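You operate a simulated robot arm through the tools that you are given. There is no shell and no other tool. Be economical: measure what you need, move in short steps, check, and stop when the job is done.

Carry out the task below with a simulated robot arm. There is one attempt and no reset: what you move stays moved.

TASK
Stand the glue bottle beside the wax can. It goes on the side that lies toward x +0.0, y -1.0 (a direction in the base frame), with about 3 cm between them.

It is judged by the outcome, as a careful person would: the job done as asked, and still so three seconds after it is handed in. It fails if anything else is knocked over, pushed out of place, dropped, spilled or broken.

THE ROBOT
A 6-joint arm with a two-finger parallel gripper, fixed in place. Base frame: the origin is at the foot of the arm, x ahead of it, y to its left, z up; the work surface is at about z = 0.9. Lengths are in m, angles in degrees, forces in N, time in s.
With the tool pointing down near the work surface it reaches from about 0.24 to 0.64 m from the base axis. Its first joint turns from -66.0 to 66.0 degrees. Payload 2.7 kg.
Tool frame: the origin (TCP) lies between the finger pads and is the grasp point; the fingertips stand 0.023 m ahead of it; z points along the fingers, y is the line along which they close. The gripper opens to 0.094 m. The fingers are 0.038 m wide and 0.01 m thick; the gripper's body (0.054 by 0.096 m) begins 0.039 m behind the TCP.
Orientation is that of the tool frame in the base frame, as a unit quaternion [x, y, z, w]. With the fingers straight down and closing along the base's y, the tool's x points along the base's -x, its y along +y and its z along -z.

THE INTERFACE
- The arm moves only by the tool arm_command. Its argument "commands" is a list of rows, each an object (a shift or turn left out is 0, a gripper value left out holds the last) with "grip": the gripper command, from -1 (shut) to 1 (fully open), values between in proportion; "dp": the shift along the tool's x, y, z in units of 50 mm (1.0 is 50 mm), a list of three; "dr": the turn, a rotation vector about the tool's x, y, z in units of 5 degrees (1.0 is 5 degrees), a list of three. In form: [{"grip": grip, "dp": [x, y, z], "dr": [rx, ry, rz]}, ...]. A call has 1 to 12 rows; each row shifts and turns the commanded pose from where the row before left it, along the tool's axes as they then stand. A call with a number of a shift or a turn outside -1 to 1 is refused whole. A row lasts 0.2 s, in which the tool goes at most 0.05 m and 8.6 degrees; a call with a longer step from one row to the next is refused whole, and so is a gripper value outside its range. A pose out of reach is approached as far as the arm can. The call stops where the force on the tool passes 40 N (or 10 N more than at its start, if that is more) or the arm is blocked; 0.2 s more then pass. The fingers move at their own pace (about 0.045 m/s each) and stop on an object; they squeeze with about 21 N. The grip force told is the motor's: it shows also when the fingers shut on nothing. Time passes only in rows, and 0.2 s behind the last, so rows that do not move let the fingers close. It gives the time, the measured TCP pose, the force on the tool (base axes), the opening and the grip force at its end, in the units of the frame above (readings bear some noise), and new pictures: "show" is both (left out), scene, wrist or none.
- Cameras (640 x 400 px; columns grow to the right, rows downward): "scene" is fixed at [0.0894, -0.4419, 1.4117]; the picture's right is [0.63, -0.77, 0.00], its down [-0.38, -0.31, -0.87] and it looks along [0.68, 0.55, -0.49] (base axes); focal length 317 px, centre (320, 200). "wrist" rides on the gripper at [-0.039, 0, -0.044] in the tool frame; the picture's right is [0.00, -1.00, 0.00], its down [0.97, 0.00, -0.24] and it looks along [0.24, 0.00, 0.97] (tool axes); focal length 218 px, centre (320, 200).
- pixel_to_xyz(camera, pixels): for up to 12 pixels [column, row] of the newest picture of that camera ("zoom" is the newest enlarged one), the place [x, y, z] in the base frame of the surface seen there, good to about 0.003 m. No time passes.
- inspect(camera, box): a new picture of the part [left, top, right, bottom] of that camera's present view, enlarged. No time passes.
- sign_off(): hands the job in; it is judged then, once.

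Work in short steps. Measure before you move; look again where a grasp or a placing could have gone wrong, and mend it. You have 60 turns and 120 pictures in all, the two below and enlarged ones among them. Open the gripper and draw the arm clear of the work before you hand the job in, unless the task says otherwise; then end with one line.

The tools are called after "Call:" as a command line: name --argument value ..., lists and objects as JSON in quotes. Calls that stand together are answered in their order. arm_command: Moves the arm, as the interface text tells. Its arguments: {"type":"object","properties":{"commands":{"type":"array","items":{"type":"object","properties":{"grip":{"type":"number"},"dp":{"type":"array","items":{"type":"number"}},"dr":{"type":"array","items":{"type":"number"}}}}},"show":{"type":"string","enum":["both","scene","wrist","none"]}},"required":["commands"]} The other tools are called the same way: pixel_to_xyz (camera, pixels) gives the place of the surface under pixels of a picture; inspect (camera, box) takes an enlarged picture of a part of a camera's view; sign_off () hands the job in.

At the start:

```text
clock: 0.0
position: [0.4336, -0.1011, 1.1424]
tcp_rot: [0.001, 1.0, 0.0, 0.0]
force: [0.0, -0.1, -0.2]
grip_width: 0.0938
grip_force: 0.1
```

scene: 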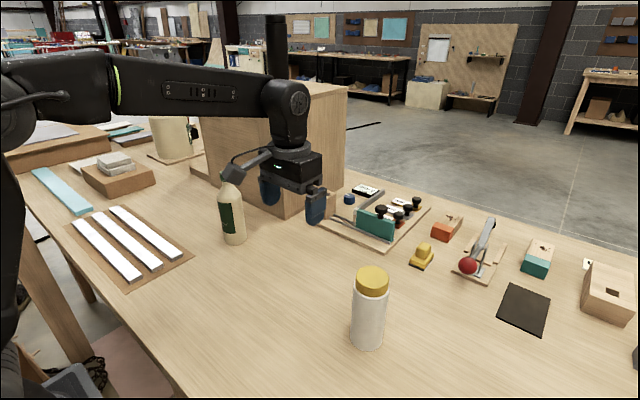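
wrist: 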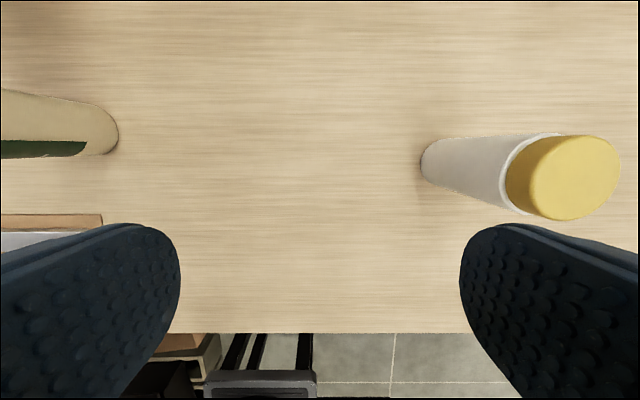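

The tan bottle with the green label (232,215) looks like the glue bottle, and the white jar with the yellow lid (370,308) may be the wax can. I'll enlarge both to check and measure them.

Call:
inspect --camera "scene" --box '[180, 150, 420, 370]'

Call:
pixel_to_xyz --camera "scene" --pixels '[[231, 187], [231, 205], [234, 225], [236, 240], [220, 220], [245, 220], [370, 278], [368, 310], [368, 342], [352, 310], [385, 310], [236, 246]]'

Call:
inspect --camera "scene" --box '[320, 170, 640, 370]'

```text
1.82 times, centred on (300, 260) of scene
```

zoom: 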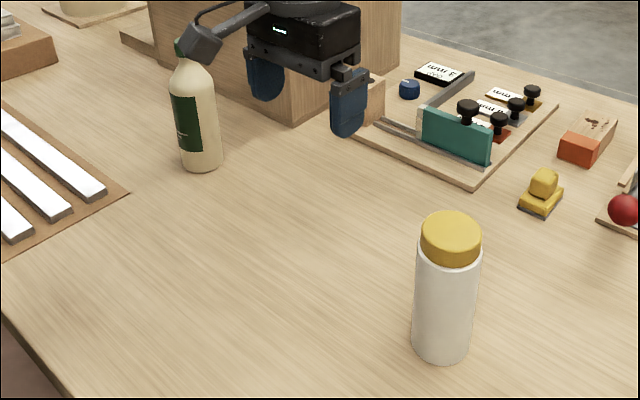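

```text
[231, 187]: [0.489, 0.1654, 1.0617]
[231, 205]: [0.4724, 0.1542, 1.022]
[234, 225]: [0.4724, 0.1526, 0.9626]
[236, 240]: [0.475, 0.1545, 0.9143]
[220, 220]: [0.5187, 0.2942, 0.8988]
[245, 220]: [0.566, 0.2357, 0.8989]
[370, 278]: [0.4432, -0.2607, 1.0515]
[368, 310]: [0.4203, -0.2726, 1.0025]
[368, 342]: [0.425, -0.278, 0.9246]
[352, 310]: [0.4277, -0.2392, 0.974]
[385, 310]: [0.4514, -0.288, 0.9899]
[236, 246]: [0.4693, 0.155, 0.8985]
```

```text
2.00 times, centred on (480, 270) of scene
```

zoom: 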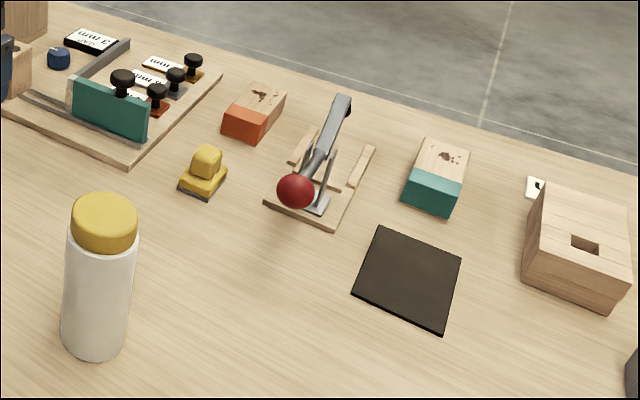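

Before I commit, I'll check the left part of the scene for any other can.

Call:
inspect --camera "scene" --box '[60, 90, 260, 260]'

Call:
pixel_to_xyz --camera "scene" --pixels '[[172, 122], [170, 150], [372, 269], [358, 278], [387, 278], [371, 288], [356, 325], [380, 325], [226, 225], [242, 225], [368, 349], [230, 176]]'

```text
2.35 times, centred on (160, 175) of scene
```

zoom: 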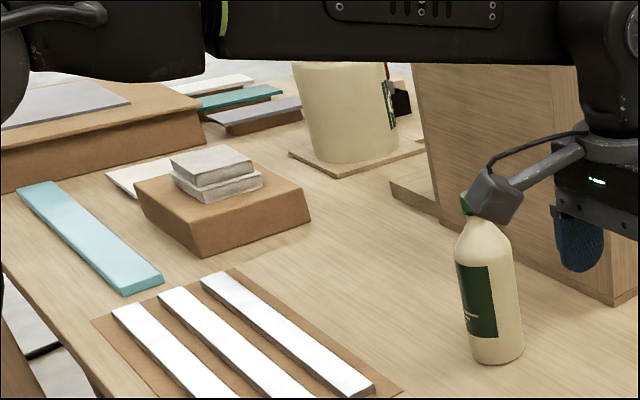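

```text
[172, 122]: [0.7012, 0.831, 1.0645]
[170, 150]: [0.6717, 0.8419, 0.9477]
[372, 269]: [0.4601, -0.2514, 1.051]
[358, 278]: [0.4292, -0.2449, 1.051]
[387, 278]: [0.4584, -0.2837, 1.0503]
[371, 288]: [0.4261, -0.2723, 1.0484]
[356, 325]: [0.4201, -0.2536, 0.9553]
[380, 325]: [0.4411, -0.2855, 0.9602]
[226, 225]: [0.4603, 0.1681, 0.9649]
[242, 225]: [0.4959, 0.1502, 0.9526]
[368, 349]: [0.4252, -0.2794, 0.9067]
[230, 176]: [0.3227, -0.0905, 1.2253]
```

The bucket at y≈0.83 is out of reach, so the wax can is the white jar with its centre at about (0.443,-0.262). The bottle is at about (0.489,0.178). Next I raise the arm and move it toward the bottle to see its neck and height.

Call:
arm_command --commands '[{"grip": 1, "dp": [0, 0, -0.9]}, {"dp": [0, 0, -0.9]}, {"dp": [0, 0.9, 0]}, {"dp": [0, 0.9, 0]}, {"dp": [0, 0.9, 0]}, {"dp": [0, 0.9, 0]}, {"dp": [0, 0.5, 0]}]'

```text
clock: 1.6
position: [0.4287, 0.1062, 1.2331]
tcp_rot: [0.0, 1.0, 0.0, -0.001]
force: [-0.6, 0.5, -0.4]
grip_width: 0.0937
grip_force: 0.1
```

scene: 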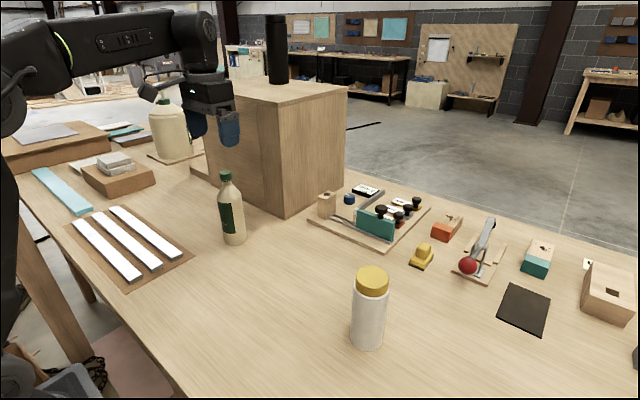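
wrist: 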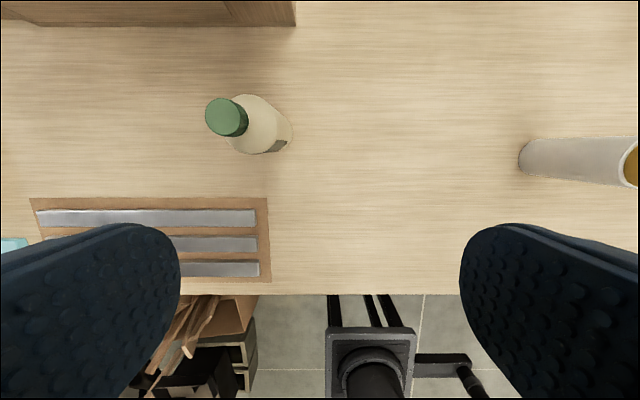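

Call:
inspect --camera "scene" --box '[190, 160, 270, 250]'

Call:
pixel_to_xyz --camera "wrist" --pixels '[[225, 117], [208, 117], [240, 117], [224, 101], [258, 120], [270, 108], [284, 118], [250, 102], [262, 105]]'

Call:
pixel_to_xyz --camera "scene" --pixels '[[224, 171], [224, 175], [225, 180], [226, 186], [228, 192], [230, 198], [232, 205], [233, 215], [220, 205], [240, 205], [219, 195], [236, 195]]'

```text
4.44 times, centred on (230, 205) of scene
```

zoom: 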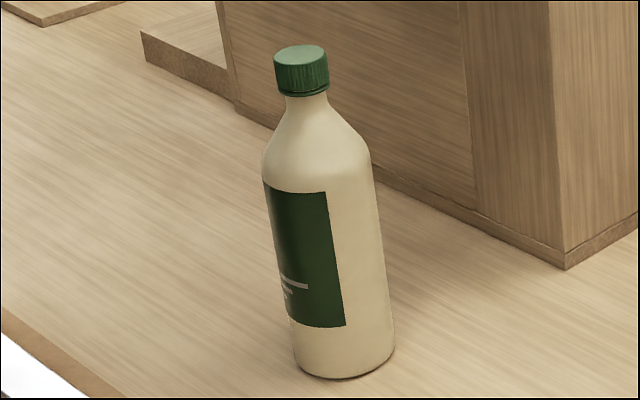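

```text
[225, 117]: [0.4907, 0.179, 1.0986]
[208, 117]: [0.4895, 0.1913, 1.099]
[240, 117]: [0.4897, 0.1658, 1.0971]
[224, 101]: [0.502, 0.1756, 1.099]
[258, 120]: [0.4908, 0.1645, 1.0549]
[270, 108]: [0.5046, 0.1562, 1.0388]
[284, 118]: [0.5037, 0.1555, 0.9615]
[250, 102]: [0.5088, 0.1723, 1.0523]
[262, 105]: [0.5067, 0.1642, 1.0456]
```

```text
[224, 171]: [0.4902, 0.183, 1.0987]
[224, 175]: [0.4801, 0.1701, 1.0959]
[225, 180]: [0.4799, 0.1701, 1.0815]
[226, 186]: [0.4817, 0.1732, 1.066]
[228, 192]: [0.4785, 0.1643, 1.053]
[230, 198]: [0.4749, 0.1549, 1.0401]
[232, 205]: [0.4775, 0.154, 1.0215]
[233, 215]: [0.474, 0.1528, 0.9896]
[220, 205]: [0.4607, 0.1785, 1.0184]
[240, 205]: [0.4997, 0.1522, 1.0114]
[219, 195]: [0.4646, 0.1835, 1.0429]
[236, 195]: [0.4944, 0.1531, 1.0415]
```

The bottle axis is at (0.490,0.179) and its top at z 1.099. The green cap is about 27 mm across and spans z 1.077–1.099. I'll grasp the cap from above, but first I check the clearance to the tall box behind and the jar centre.

Call:
pixel_to_xyz --camera "scene" --pixels '[[283, 150], [284, 215], [282, 107], [225, 150], [210, 100], [330, 200], [315, 220], [371, 280], [356, 279], [387, 281]]'

Call:
arm_command --commands '[{"grip": 1, "dp": [-0.6, 0.7, 0]}, {"grip": 0.2, "dp": [-0.62, 0.75, 0.3]}, {}]'

```text
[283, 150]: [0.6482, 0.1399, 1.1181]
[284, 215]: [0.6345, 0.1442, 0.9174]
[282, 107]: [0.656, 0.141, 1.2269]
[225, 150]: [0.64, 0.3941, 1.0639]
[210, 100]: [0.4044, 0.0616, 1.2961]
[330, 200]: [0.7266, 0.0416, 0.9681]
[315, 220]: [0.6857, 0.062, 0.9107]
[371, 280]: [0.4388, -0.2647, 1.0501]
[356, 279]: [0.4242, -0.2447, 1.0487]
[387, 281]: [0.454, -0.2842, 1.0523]
```

```text
refused: row 2 steps farther than a row can; nothing moved
```

The box face is at x≈0.635, which leaves enough room. I move over the bottle in smaller steps, opening the gripper partway.

Call:
arm_command --commands '[{"grip": 0.4, "dp": [-0.4, 0.5, 0]}, {"dp": [-0.4, 0.5, 0]}, {"dp": [-0.36, 0.48, 0.3]}, {}, {}]'

```text
clock: 2.8
position: [0.4882, 0.178, 1.2171]
tcp_rot: [0.0, 1.0, 0.0, 0.0]
force: [-0.2, -0.2, -0.2]
grip_width: 0.0658
grip_force: 0.0
```

scene: 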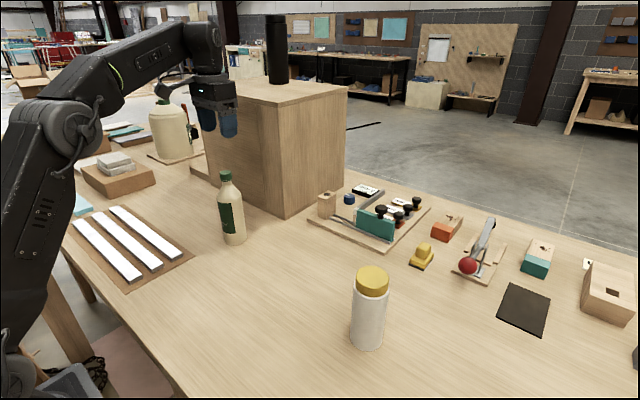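
wrist: 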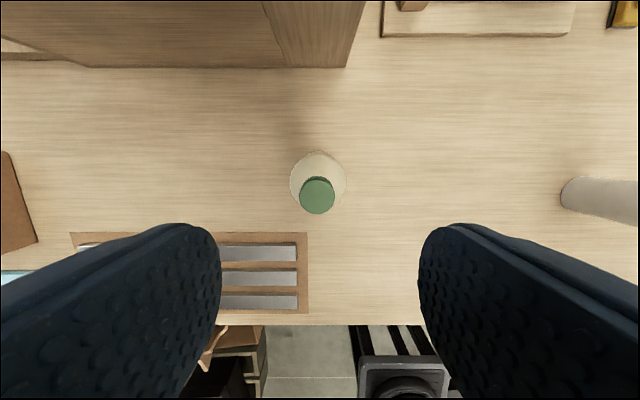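

Call:
pixel_to_xyz --camera "wrist" --pixels '[[317, 196], [301, 196], [334, 196], [317, 181], [317, 211]]'

Call:
arm_command --commands '[{"dp": [-0.04, 0.02, 0.6]}, {"dp": [0, 0, 0.6]}, {"dp": [0, 0, 0.6]}, {"dp": [0, 0, 0.5]}, {}]'

```text
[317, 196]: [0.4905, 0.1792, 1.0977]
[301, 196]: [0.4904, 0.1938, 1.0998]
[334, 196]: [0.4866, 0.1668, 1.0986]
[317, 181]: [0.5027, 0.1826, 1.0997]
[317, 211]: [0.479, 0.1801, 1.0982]
```

```text
clock: 4.0
position: [0.4916, 0.1772, 1.102]
tcp_rot: [0.0, 1.0, 0.001, 0.0]
force: [0.1, 0.1, -0.5]
grip_width: 0.0658
grip_force: 0.1
```

scene: 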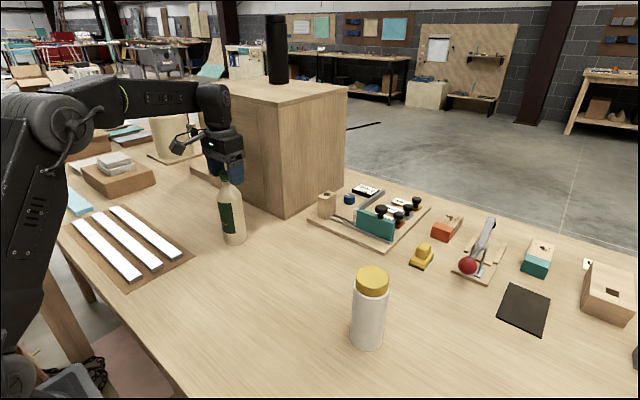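
wrist: 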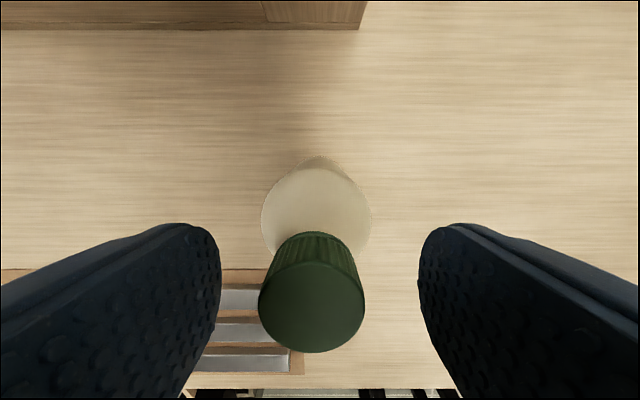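

The cap is centred 9 px left of column 320, so it sits about 2 mm toward +y. I shift, lower to z≈1.083 and close.

Call:
arm_command --commands '[{"dp": [0, 0.04, 0.38]}, {}, {"grip": -1}, {}, {}, {}, {}]'

```text
clock: 5.6
position: [0.4916, 0.1793, 1.0839]
tcp_rot: [0.0, 1.0, 0.0, 0.0]
force: [-1.0, 0.4, 2.8]
grip_width: 0.0303
grip_force: 20.8
```

scene: 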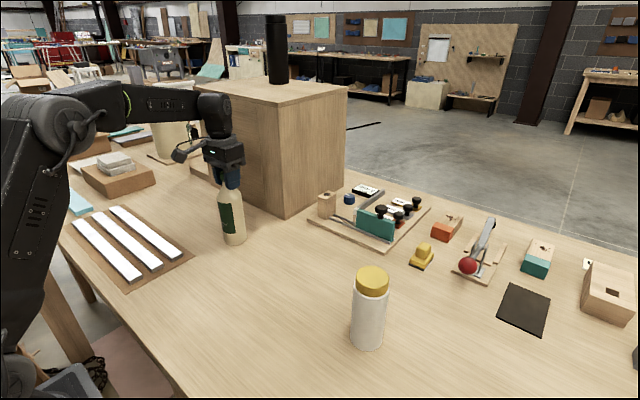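
wrist: 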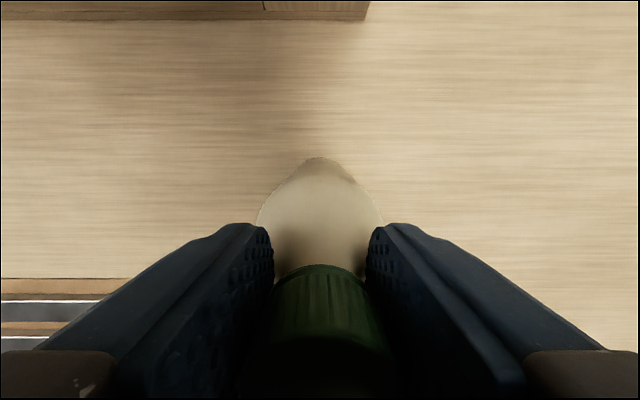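

The gripper holds the cap at 30 mm. I lift gently and check.

Call:
arm_command --commands '[{"dp": [0, 0, -0.2]}, {"dp": [0, 0, -0.4]}, {"dp": [0, 0, -0.5]}, {}]'

```text
clock: 6.6
position: [0.4922, 0.181, 1.1371]
tcp_rot: [0.0, 1.0, 0.0, 0.0]
force: [-0.3, 0.5, -3.5]
grip_width: 0.0271
grip_force: 20.9
```

scene: 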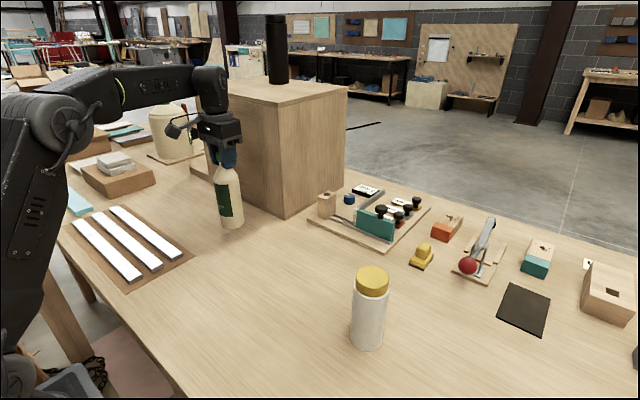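
wrist: 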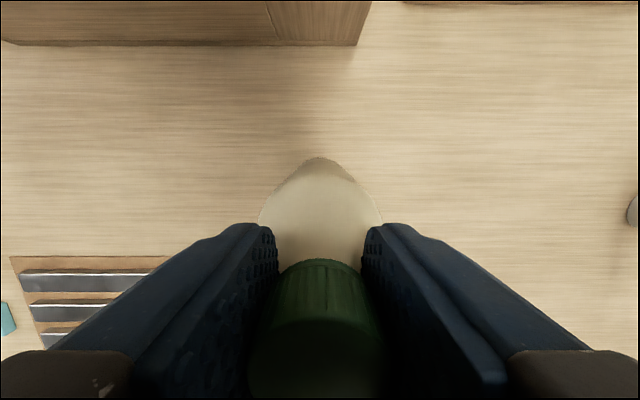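

Call:
inspect --camera "scene" --box '[190, 140, 280, 240]'

Call:
pixel_to_xyz --camera "scene" --pixels '[[232, 226], [231, 222], [230, 215], [222, 222], [241, 222], [222, 175], [230, 190]]'

```text
4.00 times, centred on (235, 190) of scene
```

zoom: 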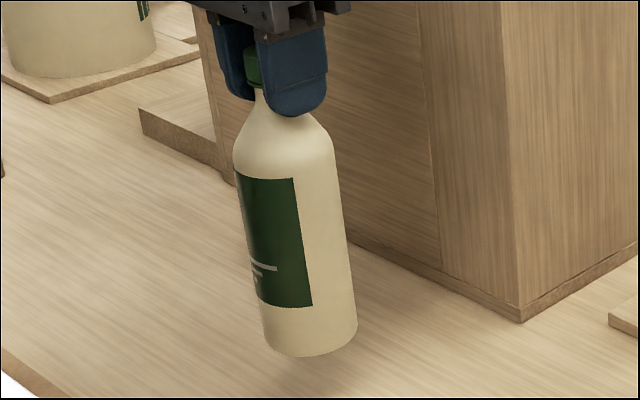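

```text
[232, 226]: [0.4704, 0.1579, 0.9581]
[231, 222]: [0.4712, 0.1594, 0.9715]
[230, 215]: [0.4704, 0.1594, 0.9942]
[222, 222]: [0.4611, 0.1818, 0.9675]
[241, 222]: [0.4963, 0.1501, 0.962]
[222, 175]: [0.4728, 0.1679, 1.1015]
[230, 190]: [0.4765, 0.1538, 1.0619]
```

The bottle hangs upright with its base about 5 cm up. I carry it around the front of the jar at smaller x, moving gently.

Call:
arm_command --commands '[{"dp": [0.15, -0.25, 0]}, {"dp": [0.3, -0.5, 0]}, {"dp": [0.3, -0.5, 0]}, {"dp": [0.3, -0.5, 0]}, {"dp": [0.3, -0.5, 0]}, {"dp": [0.3, -0.5, 0]}, {"dp": [0.3, -0.5, 0]}, {"dp": [0.3, -0.5, 0]}, {"dp": [0.3, -0.5, 0]}, {"dp": [0.3, -0.5, 0]}, {"dp": [0.15, -0.3, 0]}, {}]'

```text
clock: 9.2
position: [0.3419, -0.0714, 1.1384]
tcp_rot: [0.0, 1.0, 0.0, 0.0]
force: [0.3, -0.4, -4.3]
grip_width: 0.0272
grip_force: 20.9
```

scene: 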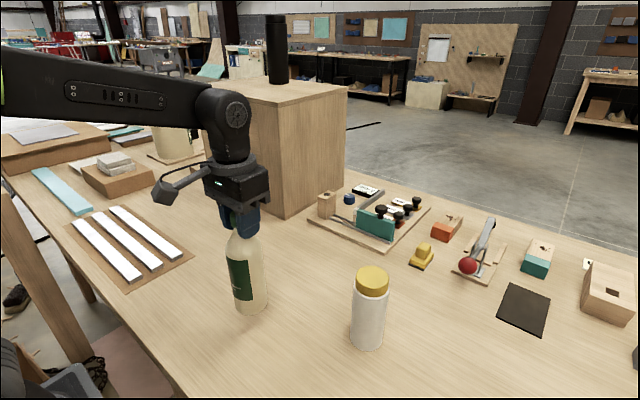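
wrist: 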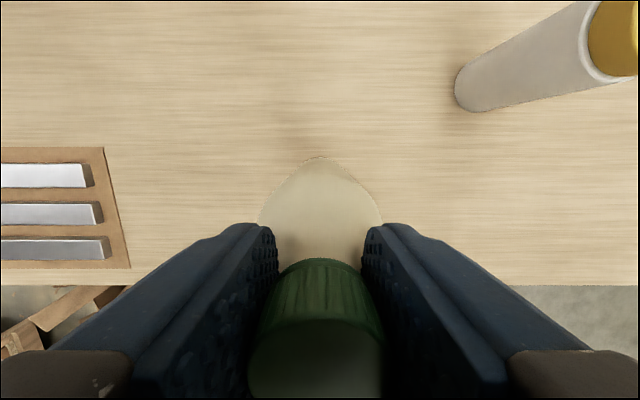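

Call:
arm_command --commands '[{"dp": [0.1, -0.4, 0]}, {"dp": [0.1, -0.6, 0]}, {"dp": [0, -0.6, 0]}, {"dp": [0, -0.6, 0]}, {"dp": [0, -0.6, 0]}, {"dp": [0, -0.6, 0]}, {"dp": [0, -0.6, 0]}, {"dp": [0, -0.6, 0]}, {"dp": [0, -0.6, 0]}, {"dp": [0, -0.6, 0]}, {"dp": [0, -0.6, 0]}, {"dp": [0, -0.3, 0]}]'

```text
clock: 11.8
position: [0.3321, -0.4065, 1.1372]
tcp_rot: [0.0, 1.0, 0.0, -0.001]
force: [-0.3, -0.1, -3.6]
grip_width: 0.0272
grip_force: 21.1
```

scene: 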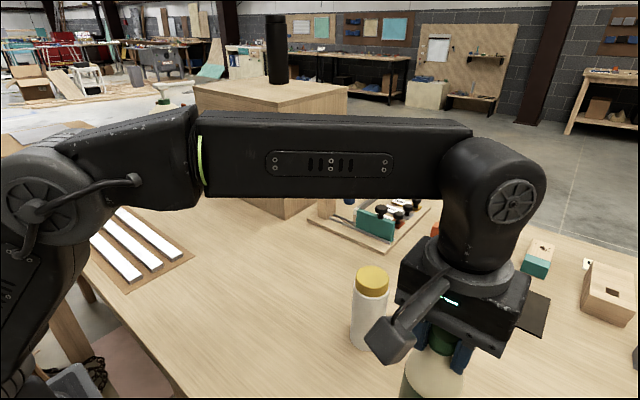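
wrist: 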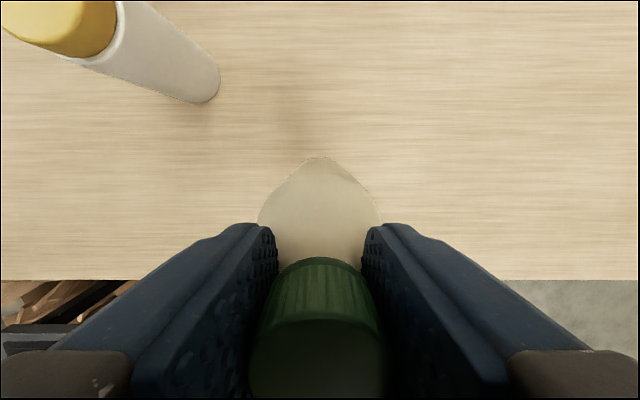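

The jar is untouched with its centre at about (0.442,-0.2635). I go forward to x≈0.442, then approach y≈-0.351.

Call:
arm_command --commands '[{"dp": [-0.3, 0, 0]}, {"dp": [-0.5, 0, 0]}, {"dp": [-0.5, 0, 0]}, {"dp": [-0.5, 0, 0]}, {"dp": [-0.4, 0, 0]}, {"dp": [0, 0.4, 0]}, {"dp": [0, 0.4, 0]}, {"dp": [0, 0.3, 0]}, {}, {}]'

Call:
inspect --camera "scene" --box '[300, 200, 560, 400]'

```text
clock: 14.0
position: [0.4351, -0.3434, 1.134]
tcp_rot: [-0.001, 1.0, 0.0, 0.0]
force: [0.3, 0.2, -3.5]
grip_width: 0.0275
grip_force: 21.4
out of reach, approached as far as the arm can: row 5
```

scene: 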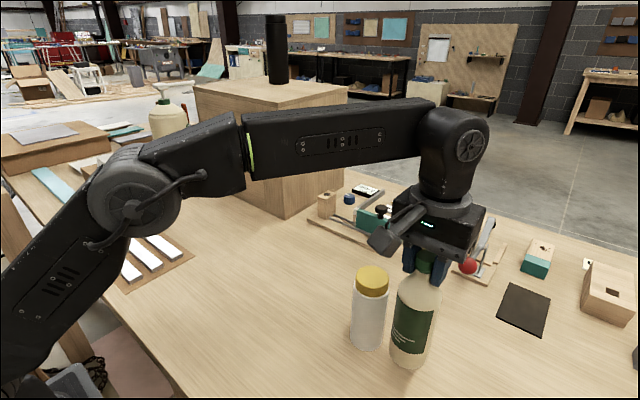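
wrist: 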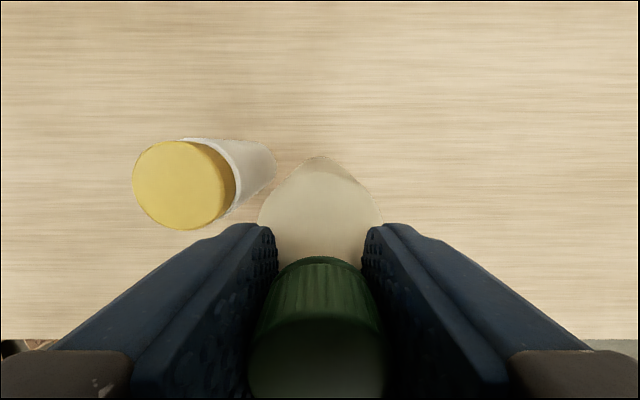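

```text
2.00 times, centred on (430, 300) of scene
```

zoom: 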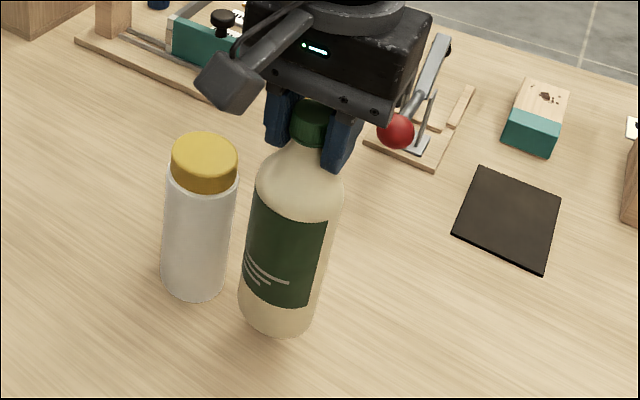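

Call:
pixel_to_xyz --camera "wrist" --pixels '[[181, 185], [137, 185], [224, 185], [181, 144], [181, 226]]'

Call:
pixel_to_xyz --camera "scene" --pixels '[[412, 350], [395, 335], [425, 335], [408, 362], [400, 325], [437, 310], [381, 325], [383, 315], [428, 259]]'

```text
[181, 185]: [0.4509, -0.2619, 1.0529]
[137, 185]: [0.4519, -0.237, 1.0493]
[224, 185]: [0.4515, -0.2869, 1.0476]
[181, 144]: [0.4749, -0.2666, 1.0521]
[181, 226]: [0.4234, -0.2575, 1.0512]
```

```text
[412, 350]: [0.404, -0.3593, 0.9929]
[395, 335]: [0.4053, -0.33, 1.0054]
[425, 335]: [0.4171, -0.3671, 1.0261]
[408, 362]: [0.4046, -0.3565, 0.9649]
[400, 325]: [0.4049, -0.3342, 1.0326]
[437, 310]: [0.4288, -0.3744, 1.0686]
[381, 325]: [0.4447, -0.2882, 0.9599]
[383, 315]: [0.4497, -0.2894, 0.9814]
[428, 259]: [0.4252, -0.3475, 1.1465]
```

I fine-tune to (0.445,-0.350) and lower to just above the surface.

Call:
arm_command --commands '[{"dp": [-0.2, -0.13, 0]}, {}, {"dp": [0, 0, 0.3]}, {"dp": [0, 0, 0.3]}, {"dp": [0, 0, 0.25]}, {}, {}]'

Call:
inspect --camera "scene" --box '[300, 200, 560, 400]'

```text
clock: 15.6
position: [0.4444, -0.3527, 1.0912]
tcp_rot: [0.0, 1.0, 0.0, 0.001]
force: [0.5, -0.5, -2.7]
grip_width: 0.027
grip_force: 21.1
```

scene: 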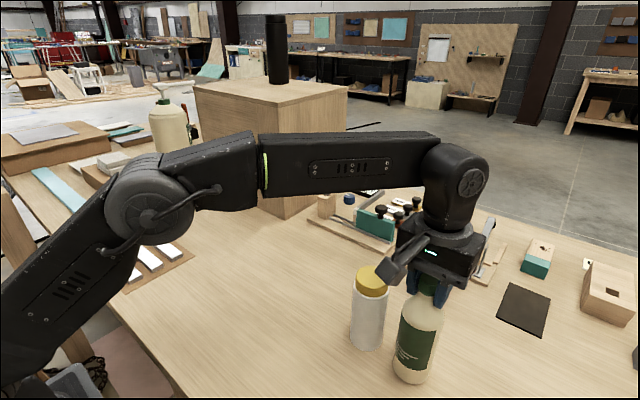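
wrist: 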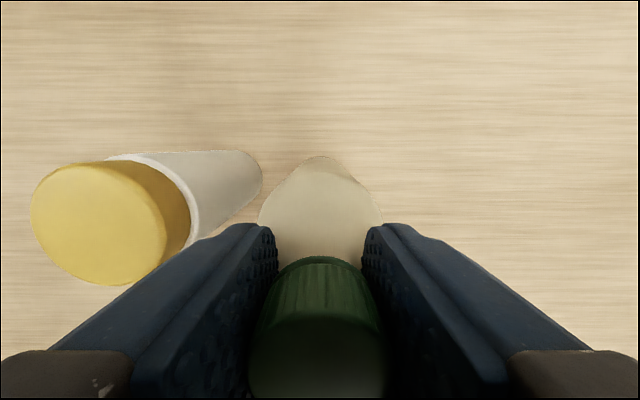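

```text
2.00 times, centred on (430, 300) of scene
```

zoom: 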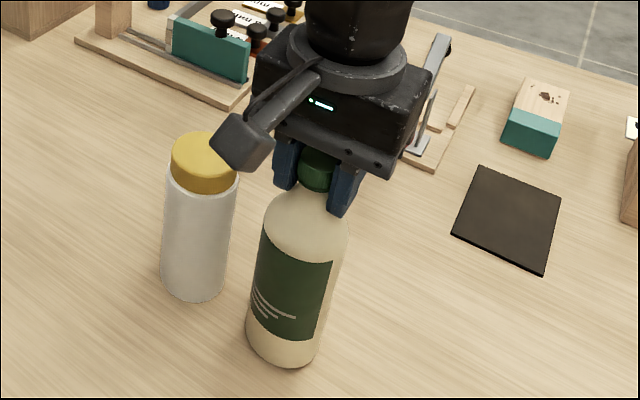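

The dark bracket on the gripper near (395,270) may come close to the jar lid. I measure it before lowering further.

Call:
pixel_to_xyz --camera "zoom" --pixels '[[238, 140], [240, 165], [215, 145], [262, 155], [205, 155], [285, 355], [258, 320], [318, 320], [225, 270]]'

```text
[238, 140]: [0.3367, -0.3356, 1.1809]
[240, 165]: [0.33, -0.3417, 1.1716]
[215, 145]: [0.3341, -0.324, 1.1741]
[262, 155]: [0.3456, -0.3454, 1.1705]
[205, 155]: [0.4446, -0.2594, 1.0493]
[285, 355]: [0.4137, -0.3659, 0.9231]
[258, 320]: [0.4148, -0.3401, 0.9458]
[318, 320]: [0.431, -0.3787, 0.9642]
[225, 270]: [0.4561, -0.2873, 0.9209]
```

The bracket is clear at x≈0.34, z≈1.17. I lower to contact in small steps.

Call:
arm_command --commands '[{"dp": [0, 0.04, 0.06]}, {"dp": [0, 0, 0.05]}, {"dp": [0, 0, 0.03]}, {}, {}]'

```text
clock: 16.8
position: [0.4449, -0.3505, 1.0855]
tcp_rot: [0.0, 1.0, -0.001, 0.001]
force: [-1.7, 0.9, 13.0]
grip_width: 0.0269
grip_force: 20.9
```

scene: 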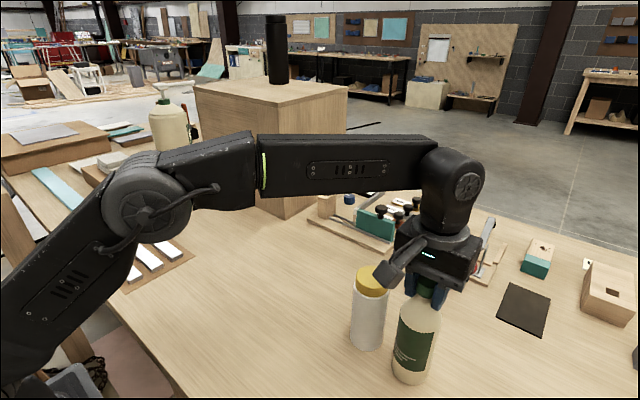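
wrist: 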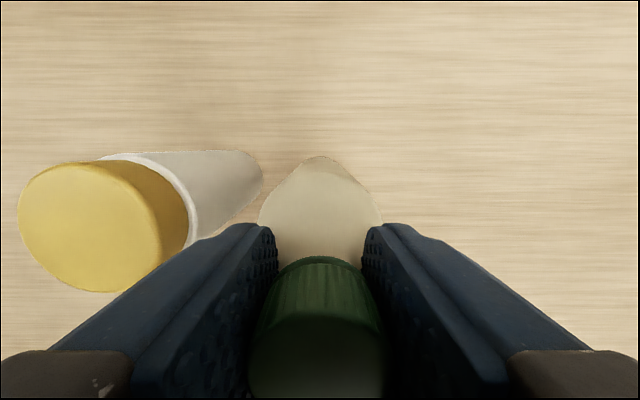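

The bottle is on the table (13 N upward). I ease off slightly, open partway, then rise straight up.

Call:
arm_command --commands '[{"dp": [0, 0, -0.04]}, {}, {"grip": 0.2}, {}, {}, {}]'

Call:
arm_command --commands '[{"dp": [0, 0, -0.3]}, {"dp": [0, 0, -0.6]}, {"dp": [0, 0, -0.8]}, {"dp": [0, 0, -0.8]}, {"dp": [0, 0, -0.3]}, {}]'

```text
clock: 18.2
position: [0.4446, -0.3491, 1.0864]
tcp_rot: [0.001, 1.0, 0.0, -0.001]
force: [0.3, -0.6, -0.3]
grip_width: 0.0565
grip_force: 0.0
```

scene: 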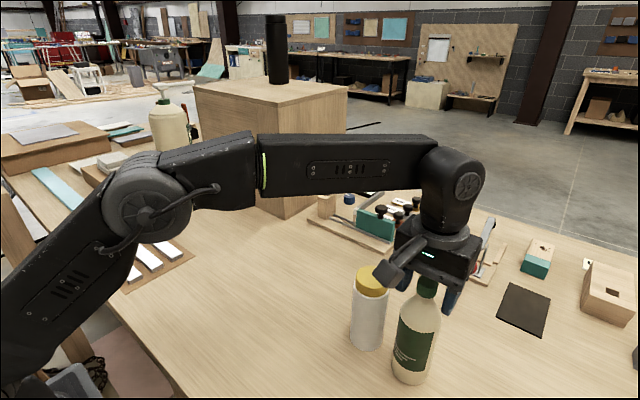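
wrist: 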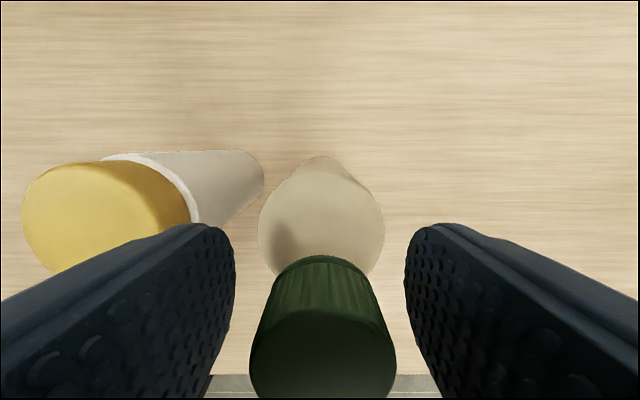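

```text
clock: 19.6
position: [0.43, -0.3407, 1.2171]
tcp_rot: [0.0, 1.0, -0.001, 0.001]
force: [0.6, 0.1, 0.3]
grip_width: 0.0565
grip_force: 0.2
out of reach, approached as far as the arm can: row 4, 5
```

scene: 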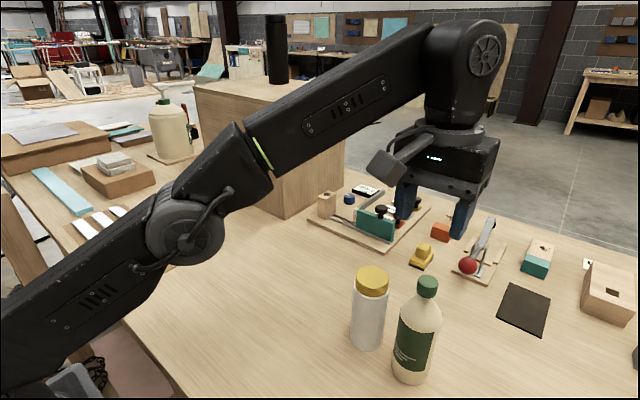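
wrist: 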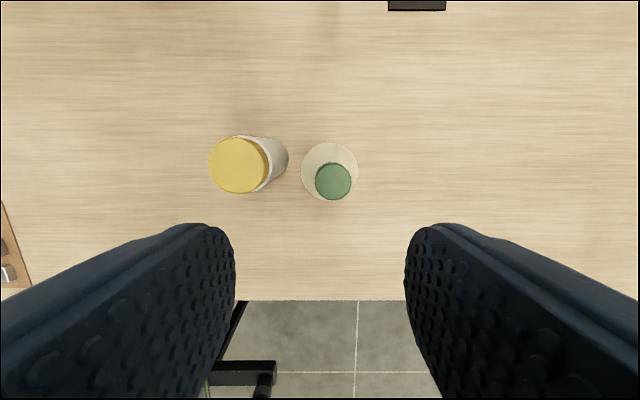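

The bottle stands released. I draw the arm away inward and measure the gap.

Call:
arm_command --commands '[{"dp": [0.5, 0.7, 0]}, {"dp": [0.5, 0.8, 0]}, {"dp": [0.4, 0.8, 0]}, {"dp": [0, 0.8, 0]}, {}]'

Call:
inspect --camera "scene" --box '[320, 240, 480, 400]'

Call:
inspect --camera "wrist" --box '[320, 0, 640, 200]'

Call:
pixel_to_xyz --camera "scene" --pixels '[[370, 279], [427, 281], [420, 290], [436, 290], [400, 340], [430, 340], [415, 350], [366, 325], [356, 325], [380, 325], [412, 375], [367, 344]]'

```text
clock: 20.8
position: [0.3598, -0.1853, 1.2186]
tcp_rot: [0.001, 1.0, 0.001, 0.0]
force: [0.0, -0.3, 0.1]
grip_width: 0.0565
grip_force: 0.0
```

scene: 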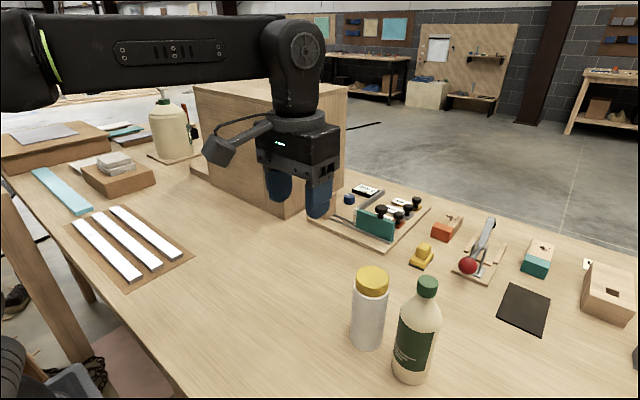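
wrist: 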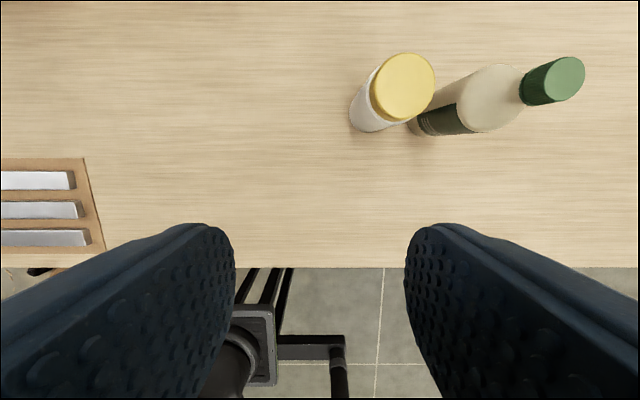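

```text
2.50 times, centred on (400, 320) of scene
```

zoom: 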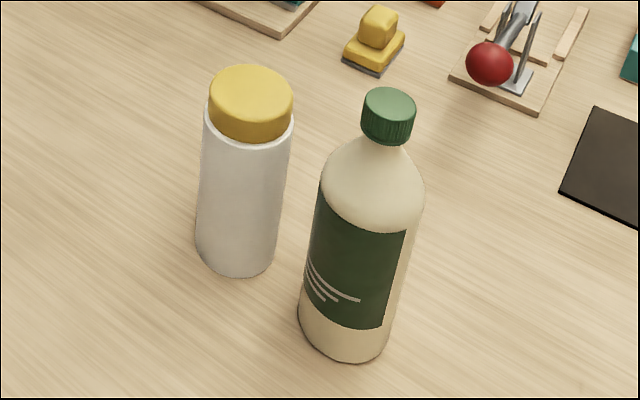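

```text
2.00 times, centred on (480, 100) of wrist
```

zoom: 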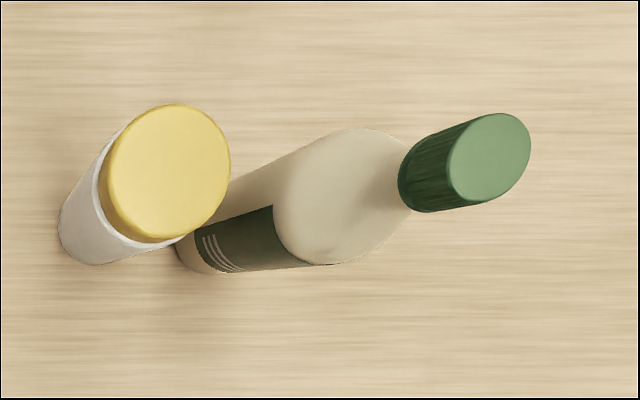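

```text
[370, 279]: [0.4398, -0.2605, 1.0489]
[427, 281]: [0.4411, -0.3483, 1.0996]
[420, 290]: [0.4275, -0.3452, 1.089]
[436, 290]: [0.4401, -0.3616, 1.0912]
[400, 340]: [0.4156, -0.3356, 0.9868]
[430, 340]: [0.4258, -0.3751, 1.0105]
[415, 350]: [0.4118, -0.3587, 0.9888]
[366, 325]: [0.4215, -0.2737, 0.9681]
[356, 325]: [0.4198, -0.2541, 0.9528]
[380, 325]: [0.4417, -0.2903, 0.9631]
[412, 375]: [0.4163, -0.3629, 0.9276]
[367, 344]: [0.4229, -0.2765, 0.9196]
```

The jar centre is at about (0.442,-0.262) and the bottle centre at about (0.443,-0.349). That leaves a gap of about 3 cm along -y, with both upright and the arm clear.

Call:
sign_off

```text
The job is handed in.
```

The glue bottle is standing upright on the -y side of the wax can (I took this to be the white jar with the yellow lid) with about 3 cm between them; nothing else was touched.
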